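You operate a simulated robot arm through the tools that you are given. There is no shell and no other tool. Be economical: measure what you need, move in short steps, check, and stop when the job is done.

You are at the controls of a simulated robot arm. One attempt, no reset.

## Task
Take the silver fluted mould and leave it on the white table between mill and capper.

It is judged by the outcome, as a careful person would: the job done as asked, and still so three seconds after it is handed in. It fails if anything else is knocked over, pushed out of place, dropped, spilled or broken.

## Robot
A 7-joint arm with a two-finger parallel gripper, fixed in place. Base frame: the origin is at the foot of the arm, x ahead of it, y to its left, z up; the work surface is at about z = 0. Units: m, rad, N and s.
With the tool pointing down near the work surface it reaches from about 0.24 to 0.62 m from the base axis. Its first joint turns from -1.152 to 1.152 rad. Payload 2.6 kg.
The TCP is the grasp point between the finger pads, 0.03 m short of the fingertips. In the tool frame z runs along the fingers and y along their closing line. The gripper opens to 0.094 m. The fingers are 0.028 m wide and 0.01 m thick; the gripper's body (0.05 by 0.096 m) begins 0.055 m behind the TCP.
Orientation is that of the tool frame in the base frame, as a unit quaternion [x, y, z, w]. With the fingers straight down and closing along the base's y, the tool's x points along the base's -x, its y along +y and its z along -z.

## Interface
- The arm moves only by the tool play_rows. Its argument "increments" is one flat list of numbers, 5 for each row, row after row: the shift along the tool's x, y, z in cm, then the turn about the tool's z in rad, then the closure, from 0 (fully open) to 1 (shut). In form: [x, y, z, twist, claw, x, y, z, twist, claw, ...]. A call has 1 to 20 rows; each row is the pose to reach, as a shift and turn from the pose commanded when the call began, along the tool's axes at that moment. Each row takes 0.2 s and may step no farther than 0.05 m and 0.15 rad from the row before; otherwise, or with a gripper value out of range, the whole call is refused. A pose out of reach is approached as far as the arm can. The call stops where the force on the tool passes 40 N (or 10 N more than at its start, if that is more) or the arm is blocked; 0.2 s more then pass. The fingers move at their own pace (about 0.072 m/s each) and stop on an object; they squeeze with about 23 N. The grip force told is the motor's: it shows also when the fingers shut on nothing. Time passes only in rows, and 0.2 s behind the last, so rows that repeat a pose let the fingers close. It gives the time, the measured TCP pose, the force on the tool (base axes), the opening and the grip force at its end, in the units of the frame above (readings bear some noise).
- Cameras (640 x 400 px; columns grow to the right, rows downward): "scene" is fixed at [0.041, 0.4536, 0.5439]; the picture's right is [-0.62, -0.78, 0.00], its down [-0.59, 0.47, -0.65] and it looks along [0.51, -0.41, -0.76] (base axes); focal length 280 px, centre (320, 200). "wrist" rides on the gripper at [-0.037, 0, -0.058] in the tool frame; the picture's right is [0.00, -1.00, 0.00], its down [0.97, 0.00, -0.24] and it looks along [0.24, 0.00, 0.97] (tool axes); focal length 218 px, centre (320, 200).
- snapshot(camera): a new picture of that camera. No time passes.
- probe_pixels(camera, pixels): for up to 12 pixels [column, row] of the newest picture of that camera ("zoom" is the newest enlarged one), the place [x, y, z] in the base frame of the surface seen there, good to about 0.002 m. No time passes.
- zoom(camera, box): a new picture of the part [left, top, right, bottom] of that camera's present view, enlarged. No time passes.
- job_done(): hands the job in; it is judged then, once.

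Keep the steps short. Do not move on a guess: measure, check each grasp and each placing, and mend mistakes. In all there are 60 turns and 20 pictures (those below and enlarged ones count). Leave the gripper open and the arm clear of the work at the hand-in unless told otherwise, and finish with a single line.

The tools are called after "Request:" by a JSON object that holds its "name" and its "arguments". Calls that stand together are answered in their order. play_rows: Moves the arm, as the interface text tells. Its arguments: {"type":"object","properties":{"increments":{"type":"array","items":{"type":"number"}}},"required":["increments"]} The other tools are called the same way: snapshot (camera) takes a picture; probe_pixels (camera, pixels) gives the place of the surface under pixels of a picture; zoom (camera, box) takes an enlarged picture of a part of a camera's view; job_done () hands the job in.

At the start:

```text
time: 0.0
tool_pos: [0.3568, -0.1423, 0.2175]
orientation: [-0.001, 1.0, 0.0, 0.0]
wrist_force: [-0.9, -0.1, -0.5]
opening: 0.0943
grasp_force: 0.0
```

scene: 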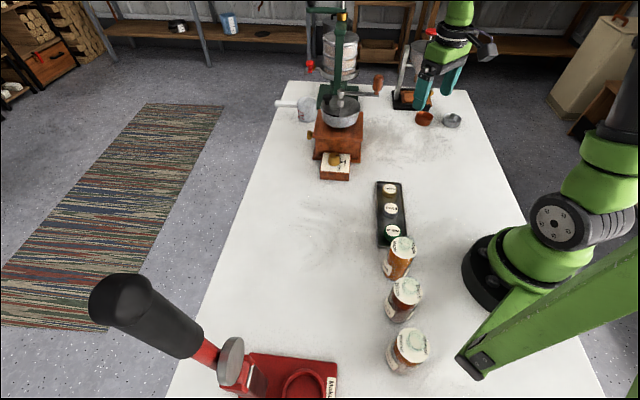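
wrist: 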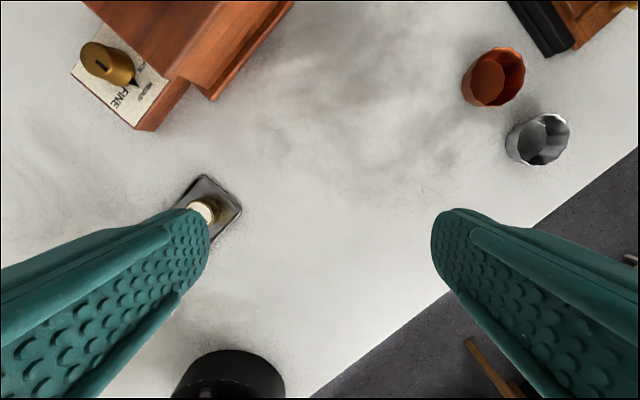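

I see the silver fluted mould at wrist (538,138), the wooden mill at scene (338,135), and a red lever device (likely the capper) at scene (290,380). I'll zoom in on the mould and probe the relevant positions.

Request:
{"name": "zoom", "arguments": {"camera": "wrist", "box": [440, 20, 620, 180]}}

Request:
{"name": "probe_pixels", "arguments": {"camera": "wrist", "pixels": [[508, 140], [569, 130], [540, 116], [536, 165], [545, 140], [515, 155], [493, 75], [480, 104], [580, 185]]}}

Request:
{"name": "probe_pixels", "arguments": {"camera": "scene", "pixels": [[335, 177], [322, 175], [313, 158], [250, 356], [335, 362], [232, 360], [150, 310], [290, 250], [300, 270], [378, 240], [386, 270], [392, 310]]}}

Request:
{"name": "zoom", "arguments": {"camera": "scene", "box": [80, 180, 440, 400]}}

Request:
{"name": "zoom", "arguments": {"camera": "scene", "box": [270, 0, 510, 150]}}

```text
2.50 times, centred on (530, 100) of wrist
```

zoom: 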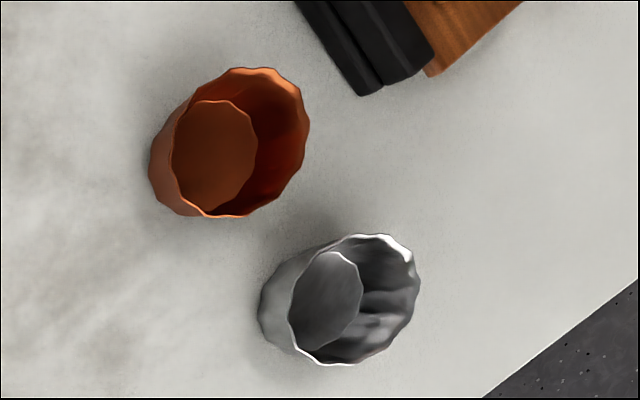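

```text
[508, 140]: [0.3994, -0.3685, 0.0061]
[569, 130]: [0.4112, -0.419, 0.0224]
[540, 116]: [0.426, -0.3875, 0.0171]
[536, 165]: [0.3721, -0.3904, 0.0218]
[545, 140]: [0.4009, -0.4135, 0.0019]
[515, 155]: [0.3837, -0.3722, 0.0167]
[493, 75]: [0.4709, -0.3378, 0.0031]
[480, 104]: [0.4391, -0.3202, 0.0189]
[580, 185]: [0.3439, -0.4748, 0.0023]
```

```text
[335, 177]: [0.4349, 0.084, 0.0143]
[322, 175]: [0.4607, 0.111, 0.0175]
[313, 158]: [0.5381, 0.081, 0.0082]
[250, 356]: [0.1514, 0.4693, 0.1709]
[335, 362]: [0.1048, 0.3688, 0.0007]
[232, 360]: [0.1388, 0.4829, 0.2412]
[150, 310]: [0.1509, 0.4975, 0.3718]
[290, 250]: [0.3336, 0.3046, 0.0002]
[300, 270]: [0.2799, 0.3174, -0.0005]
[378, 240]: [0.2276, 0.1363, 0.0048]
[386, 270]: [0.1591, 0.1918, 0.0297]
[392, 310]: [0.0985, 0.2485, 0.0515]
```

```text
1.78 times, centred on (260, 290) of scene
```

zoom: 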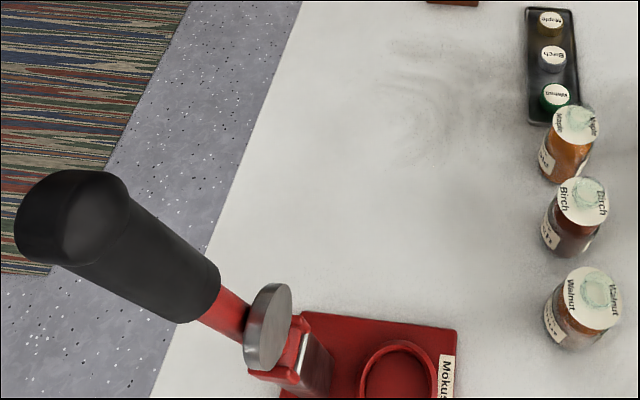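

```text
2.67 times, centred on (390, 75) of scene
```

zoom: 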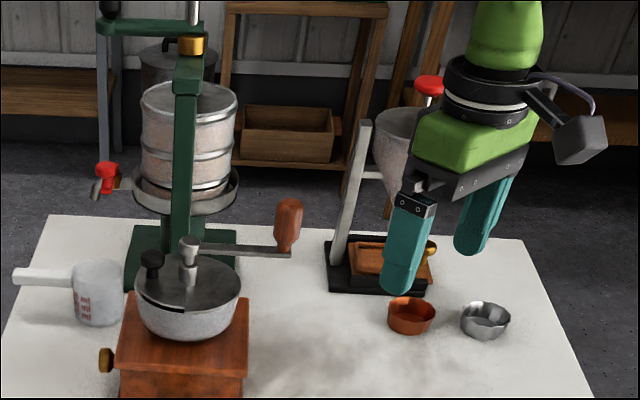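

The mould's rim is about 0.055 m across and centred near (0.40, -0.395). The copper one is close by, toward (+x, +y). Before moving I'll probe the hopper device at the back right, both to tell the devices apart and to check clearance.

Request:
{"name": "probe_pixels", "arguments": {"camera": "scene", "pixels": [[405, 50], [404, 70], [430, 31], [408, 95], [400, 107], [428, 105], [411, 47], [340, 110], [378, 85], [338, 45], [452, 124], [451, 117]]}}

Request:
{"name": "probe_pixels", "arguments": {"camera": "wrist", "pixels": [[525, 75], [471, 60], [523, 60], [510, 105], [550, 50], [533, 28], [570, 40]]}}

```text
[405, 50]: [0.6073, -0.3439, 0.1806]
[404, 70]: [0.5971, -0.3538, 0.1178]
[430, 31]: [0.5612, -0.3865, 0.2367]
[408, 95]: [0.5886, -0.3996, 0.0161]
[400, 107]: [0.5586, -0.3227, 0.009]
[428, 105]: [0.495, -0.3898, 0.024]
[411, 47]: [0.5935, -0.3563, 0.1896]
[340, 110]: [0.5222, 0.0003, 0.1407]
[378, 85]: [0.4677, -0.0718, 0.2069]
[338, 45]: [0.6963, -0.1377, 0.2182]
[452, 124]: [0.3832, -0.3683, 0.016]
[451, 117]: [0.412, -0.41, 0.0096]
```

```text
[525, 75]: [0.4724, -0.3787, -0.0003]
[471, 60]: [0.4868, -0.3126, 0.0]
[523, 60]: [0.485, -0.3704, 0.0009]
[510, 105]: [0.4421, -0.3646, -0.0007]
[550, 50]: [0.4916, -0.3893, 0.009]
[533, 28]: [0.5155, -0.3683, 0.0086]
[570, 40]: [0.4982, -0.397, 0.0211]
```

The hopper device stands at x ≥ 0.495 with its top at about 0.24 m, so x ≈ 0.40 is clear of it. I'll move above the mould at the present height. At the same time I'll twist -0.65, so the fingers close across the line to the copper mould. Then I'll look.

Request:
{"name": "play_rows", "arguments": {"increments": [-0.7, -4.2, 0, -0.11, 0, -1.4, -8.4, 0, -0.22, 0, -2.1, -12.6, 0, -0.33, 0, -2.8, -16.8, 0, -0.44, 0, -3.5, -21, 0, -0.55, 0, -4.2, -25.2, 0, -0.65, 0, -4.2, -25.2, 0, -0.65, 0]}}

Request:
{"name": "snapshot", "arguments": {"camera": "wrist"}}

Request:
{"name": "snapshot", "arguments": {"camera": "scene"}}

```text
time: 1.6
tool_pos: [0.3996, -0.3967, 0.2156]
orientation: [-0.319, 0.948, 0.001, 0.0]
wrist_force: [0.2, 0.0, -0.3]
opening: 0.0939
grasp_force: 0.1
```

```text
14 pictures are left
```

wrist: 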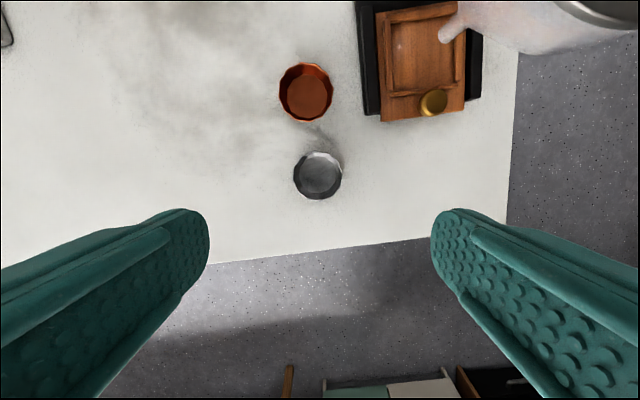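

```text
13 pictures are left
```

scene: 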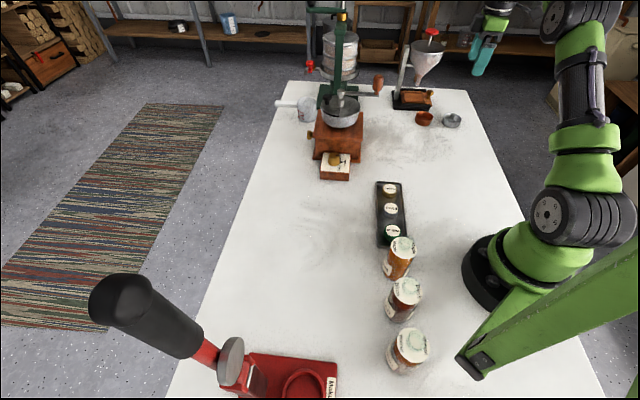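

The mould sits directly under the tool at wrist (318,176). The back device is a funnel stand. The crank grinder is therefore the mill, and the red lever tool is the capper. I'll probe the rim to centre precisely.

Request:
{"name": "probe_pixels", "arguments": {"camera": "wrist", "pixels": [[295, 175], [341, 173], [318, 153], [318, 197], [303, 159], [334, 191], [318, 178], [318, 120]]}}

```text
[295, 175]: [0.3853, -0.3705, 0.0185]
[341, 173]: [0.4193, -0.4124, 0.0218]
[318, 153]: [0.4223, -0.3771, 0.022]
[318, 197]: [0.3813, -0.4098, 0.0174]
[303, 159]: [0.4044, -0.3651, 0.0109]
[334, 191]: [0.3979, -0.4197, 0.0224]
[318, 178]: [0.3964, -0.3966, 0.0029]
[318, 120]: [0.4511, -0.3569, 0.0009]
```

The centre is about (0.402, -0.392) and the rim height is 0.022. I'll shift slightly and descend to TCP z ≈ 0.036, so the tips are about 6 mm above the table. The fingers stay open.

Request:
{"name": "play_rows", "arguments": {"increments": [-0.4, 0.2, 3.5, 0, 0, -0.4, 0.2, 7, 0, 0, -0.4, 0.2, 10.5, 0, 0, -0.4, 0.2, 13.5, 0, 0, -0.4, 0.2, 16, 0, 0, -0.4, 0.2, 17.2, 0, 0, -0.4, 0.2, 17.9, 0, 0, -0.4, 0.2, 17.9, 0, 0]}}

Request:
{"name": "snapshot", "arguments": {"camera": "wrist"}}

```text
time: 3.4
tool_pos: [0.4007, -0.3912, 0.0383]
orientation: [-0.319, 0.948, 0.0, -0.001]
wrist_force: [-0.3, 0.7, 1.8]
opening: 0.0942
grasp_force: 0.0
```

```text
12 pictures are left
```

wrist: 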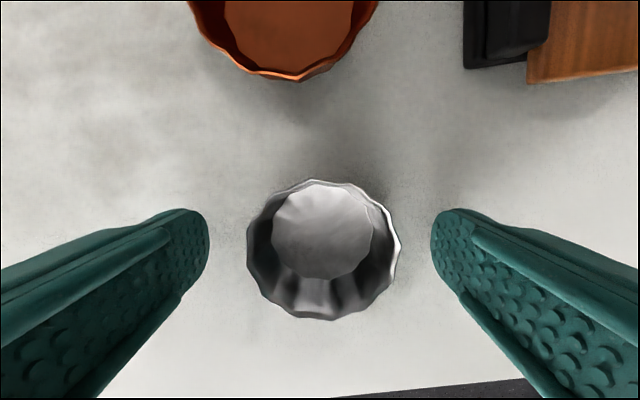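

The mould is centred between the fingers at (324,250). I'll go down 2 mm more and close.

Request:
{"name": "play_rows", "arguments": {"increments": [0, 0, 0.2, 0, 0, 0, 0, 0.2, 0, 0.3, 0, 0, 0.2, 0, 0.6, 0, 0, 0.2, 0, 1, 0, 0, 0.2, 0, 1, 0, 0, 0.2, 0, 1]}}

Request:
{"name": "snapshot", "arguments": {"camera": "wrist"}}

```text
time: 4.8
tool_pos: [0.4002, -0.3906, 0.037]
orientation: [-0.32, 0.947, 0.001, -0.001]
wrist_force: [0.9, 0.3, -0.6]
opening: 0.0557
grasp_force: 23.2
```

```text
11 pictures are left
```

wrist: 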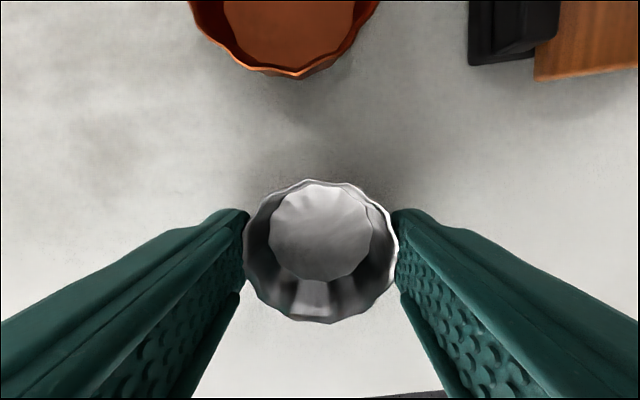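

Grip confirmed: opening 0.0557 and 23 N, with the mould held evenly. I'll lift straight up about 21 cm, and probe the capper base and mill edges to fix the target.

Request:
{"name": "play_rows", "arguments": {"increments": [0, 0, -1, 0, 1, 0, 0, -4, 0, 1, 0, 0, -8, 0, 1, 0, 0, -12, 0, 1, 0, 0, -16, 0, 1, 0, 0, -19, 0, 1, 0, 0, -21, 0, 1, 0, 0, -21, 0, 1]}}

Request:
{"name": "snapshot", "arguments": {"camera": "wrist"}}

Request:
{"name": "probe_pixels", "arguments": {"camera": "scene", "pixels": [[300, 362], [255, 356], [330, 390], [300, 385], [349, 178], [321, 178], [362, 160], [378, 78], [340, 160], [380, 245], [404, 240], [399, 240]]}}

```text
time: 6.6
tool_pos: [0.4022, -0.391, 0.246]
orientation: [-0.319, 0.948, 0.0, 0.0]
wrist_force: [0.2, 0.5, -0.4]
opening: 0.0554
grasp_force: 23.0
```

```text
10 pictures are left
```

wrist: 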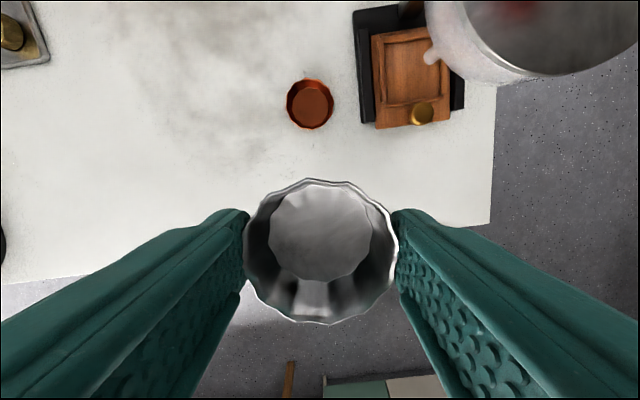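

```text
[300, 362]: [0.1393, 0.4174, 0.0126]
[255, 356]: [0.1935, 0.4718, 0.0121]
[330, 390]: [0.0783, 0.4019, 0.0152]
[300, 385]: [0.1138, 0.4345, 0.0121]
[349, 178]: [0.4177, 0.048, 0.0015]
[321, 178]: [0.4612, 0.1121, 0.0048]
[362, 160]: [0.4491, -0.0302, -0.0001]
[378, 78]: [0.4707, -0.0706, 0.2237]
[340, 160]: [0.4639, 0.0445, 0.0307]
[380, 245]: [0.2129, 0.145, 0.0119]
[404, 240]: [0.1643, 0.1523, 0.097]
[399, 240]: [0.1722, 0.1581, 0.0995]
```

The mould rose cleanly with the grip. The capper base edge is near (0.15, 0.42) and the mill drawer front near (0.44, 0.08), so the target is about (0.30, 0.245). I'll carry it at z ≈ 0.246 along x ≈ 0.30, clear of the mill crank at x ≥ 0.455 and the jar tops at 0.1 m.

Request:
{"name": "play_rows", "arguments": {"increments": [-1.22, 4.12, 0, 0, 1, -2.43, 8.24, 0, 0, 1, -3.65, 12.36, 0, 0, 1, -4.86, 16.47, 0, 0, 1, -6.08, 20.59, 0, 0, 1, -7.29, 24.71, 0, 0, 1, -9.68, 28.12, 0, 0, 1, -12.07, 31.53, 0, 0, 1, -14.46, 34.94, 0, 0, 1, -16.86, 38.35, 0, 0, 1, -19.25, 41.76, 0, 0, 1, -21.64, 45.17, 0, 0, 1, -23.84, 48.05, 0, 0, 1, -26.04, 50.93, 0, 0, 1, -28.23, 53.8, 0, 0, 1, -30.43, 56.68, 0, 0, 1, -30.43, 56.68, 0, 0, 1, -30.43, 56.68, 0, 0, 1]}}

Request:
{"name": "snapshot", "arguments": {"camera": "scene"}}

Request:
{"name": "snapshot", "arguments": {"camera": "wrist"}}

```text
time: 10.4
tool_pos: [0.2994, 0.2462, 0.246]
orientation: [-0.318, 0.948, 0.0, 0.001]
wrist_force: [-0.1, 0.5, -0.4]
opening: 0.0554
grasp_force: 22.9
```

```text
9 pictures are left
```

scene: 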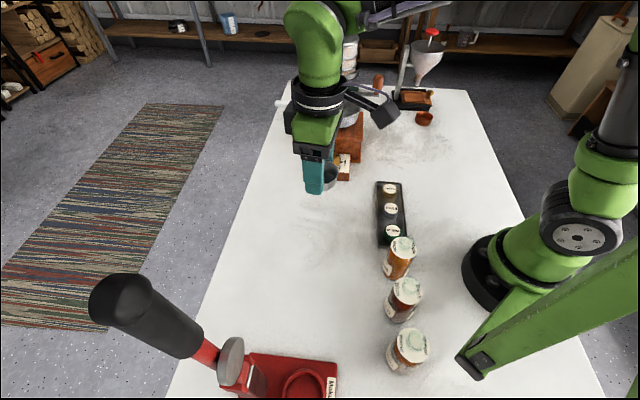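

```text
8 pictures are left
```

wrist: 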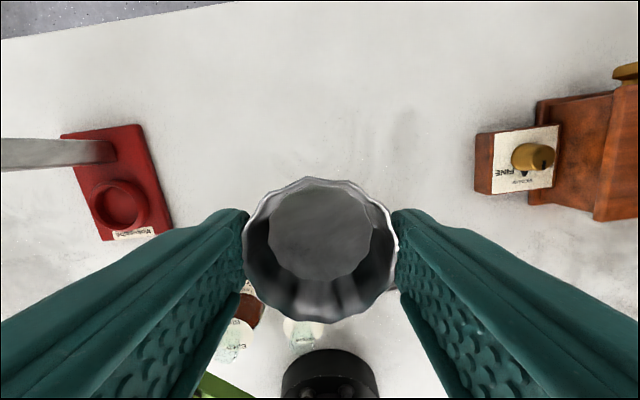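

The grip holds. The wrist view shows the mould midway between the red capper on the left and the mill on the right. I'll descend 13 cm first, then check that the arm is clear of the jars.

Request:
{"name": "play_rows", "arguments": {"increments": [0, 0, 3, 0, 1, 0, 0, 6, 0, 1, 0, 0, 9, 0, 1, 0, 0, 12, 0, 1, 0, 0, 13, 0, 1, 0, 0, 13, 0, 1]}}

Request:
{"name": "snapshot", "arguments": {"camera": "scene"}}

```text
time: 11.8
tool_pos: [0.2991, 0.2437, 0.1169]
orientation: [-0.318, 0.948, 0.001, 0.001]
wrist_force: [0.7, 0.7, -0.6]
opening: 0.0557
grasp_force: 23.2
```

```text
7 pictures are left
```

scene: 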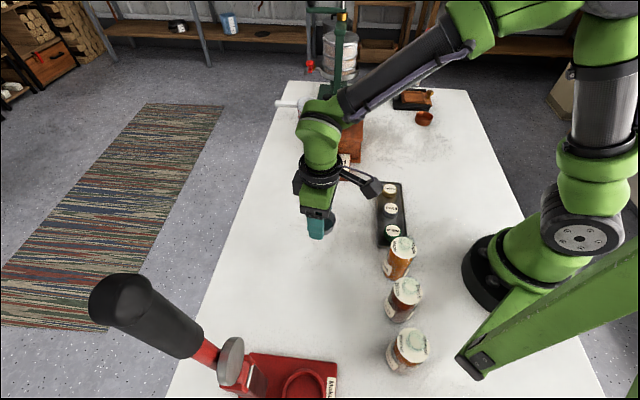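

Descent is fine so far. The housing at scene (370,187) hangs toward the jars, so I'll measure its place before going lower.

Request:
{"name": "probe_pixels", "arguments": {"camera": "scene", "pixels": [[374, 184], [372, 196], [380, 188], [366, 190], [318, 230], [330, 222], [400, 243], [391, 232], [412, 246], [390, 190]]}}

```text
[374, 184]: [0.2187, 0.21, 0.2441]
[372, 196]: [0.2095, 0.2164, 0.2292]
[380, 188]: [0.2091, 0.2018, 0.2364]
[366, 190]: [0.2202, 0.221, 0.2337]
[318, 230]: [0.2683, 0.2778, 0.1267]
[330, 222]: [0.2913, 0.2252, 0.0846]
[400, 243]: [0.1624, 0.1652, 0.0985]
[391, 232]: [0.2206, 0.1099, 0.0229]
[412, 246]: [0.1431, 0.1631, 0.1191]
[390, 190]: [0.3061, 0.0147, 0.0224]
```

The housing's lowest point is about 0.22 m and will end near 0.145 m. The jar tops are at about 0.12 m and 6 cm to the side, so it clears. I'll also shift 1 cm away from the jars, then lower to just above contact (the grasp was at z 0.037).

Request:
{"name": "play_rows", "arguments": {"increments": [-0.5, 0, 2, 0, 1, -1, 0, 4, 0, 1, -1, 0, 6, 0, 1, -1, 0, 7, 0, 1, -1, 0, 7.5, 0, 1, -1, 0, 7.8, 0, 1, -1, 0, 7.8, 0, 1]}}

Request:
{"name": "zoom", "arguments": {"camera": "scene", "box": [250, 180, 430, 300]}}

```text
time: 13.4
tool_pos: [0.3064, 0.2531, 0.039]
orientation: [-0.319, 0.948, 0.0, 0.0]
wrist_force: [0.0, 0.1, -0.1]
opening: 0.0557
grasp_force: 23.0
```

```text
3.33 times, centred on (340, 240) of scene
```

zoom: 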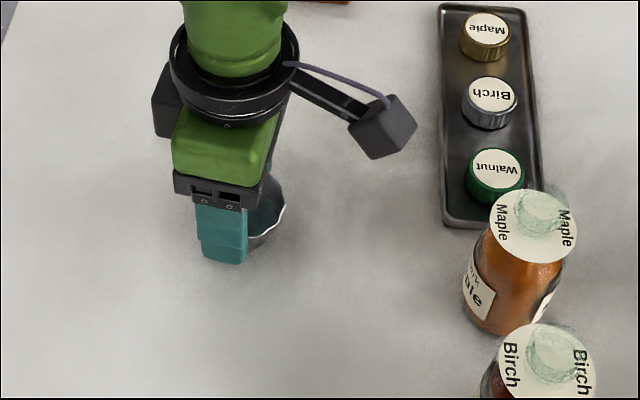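

TCP is at 0.039 with no contact force, about 1–2 mm above the table. I'll lower another 2 mm in small steps, then open the fingers.

Request:
{"name": "play_rows", "arguments": {"increments": [0, 0, 0.1, 0, 1, 0, 0, 0.2, 0, 1, 0, 0, 0.2, 0, 1]}}

```text
time: 14.2
tool_pos: [0.3069, 0.2516, 0.036]
orientation: [-0.319, 0.948, 0.0, 0.0]
wrist_force: [-0.3, 0.1, -1.1]
opening: 0.0556
grasp_force: 23.0
```

z reads 0.036, the grasp height, so the mould is at table level. I'll open gently.

Request:
{"name": "play_rows", "arguments": {"increments": [0, 0, 0, 0, 0.3, 0, 0, 0, 0, 0.15, 0, 0, 0, 0, 0, 0, 0, 0, 0, 0, 0, 0, 0, 0, 0]}}

Request:
{"name": "snapshot", "arguments": {"camera": "wrist"}}

```text
time: 15.4
tool_pos: [0.3072, 0.2525, 0.0365]
orientation: [-0.319, 0.948, 0.0, 0.0]
wrist_force: [0.4, -0.6, 0.6]
opening: 0.0941
grasp_force: 0.0
```

```text
5 pictures are left
```

wrist: 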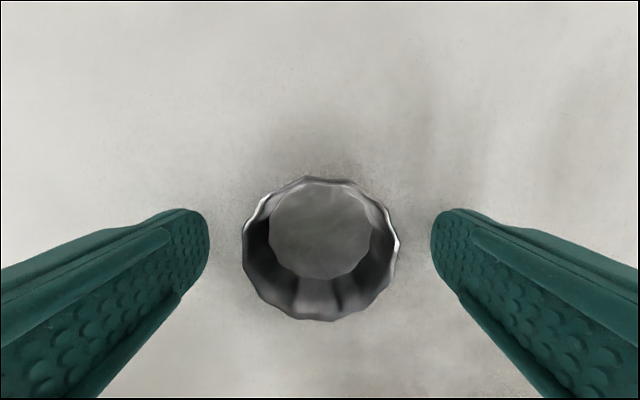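

The mould is free and upright with the fingers fully open. I'll rise straight up 20 cm, then move sideways to (0.30, 0.0) and check the scene.

Request:
{"name": "play_rows", "arguments": {"increments": [0, 0, -2, 0, 0, 0, 0, -6, 0, 0, 0, 0, -10, 0, 0, 0, 0, -14, 0, 0, 0, 0, -18, 0, 0, 0, 0, -21, 0, 0, 2.6, -3.3, -21, 0, 0, 5.2, -6.6, -21, 0, 0, 7.8, -9.9, -21, 0, 0, 10.4, -13.2, -21, 0, 0, 13, -16.5, -21, 0, 0, 15.4, -19.5, -21, 0, 0, 15.4, -19.5, -21, 0, 0]}}

Request:
{"name": "snapshot", "arguments": {"camera": "scene"}}

```text
time: 18.2
tool_pos: [0.3044, 0.0017, 0.2459]
orientation: [-0.319, 0.948, 0.0, 0.0]
wrist_force: [-0.2, 1.0, -0.1]
opening: 0.0939
grasp_force: 0.1
```

```text
4 pictures are left
```

scene: 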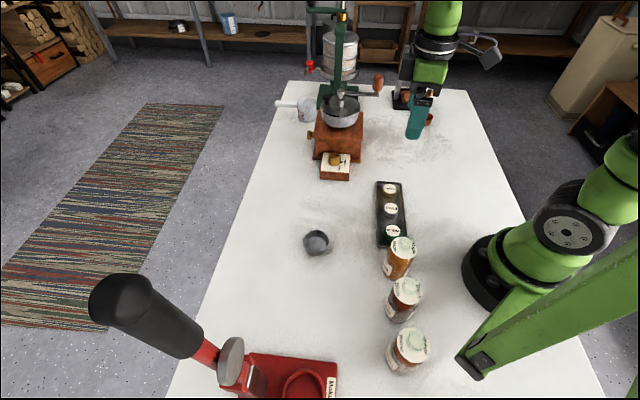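

The mould stands upright at scene (317,242), between the mill and the capper. Everything else is where it was, and the arm is clear with the gripper open, so I'm handing in.

Request:
{"name": "job_done", "arguments": {}}

```text
The job is handed in.
```

The silver fluted mould is standing upright on the white table between the mill and the capper, nothing else was disturbed, and the job is handed in.
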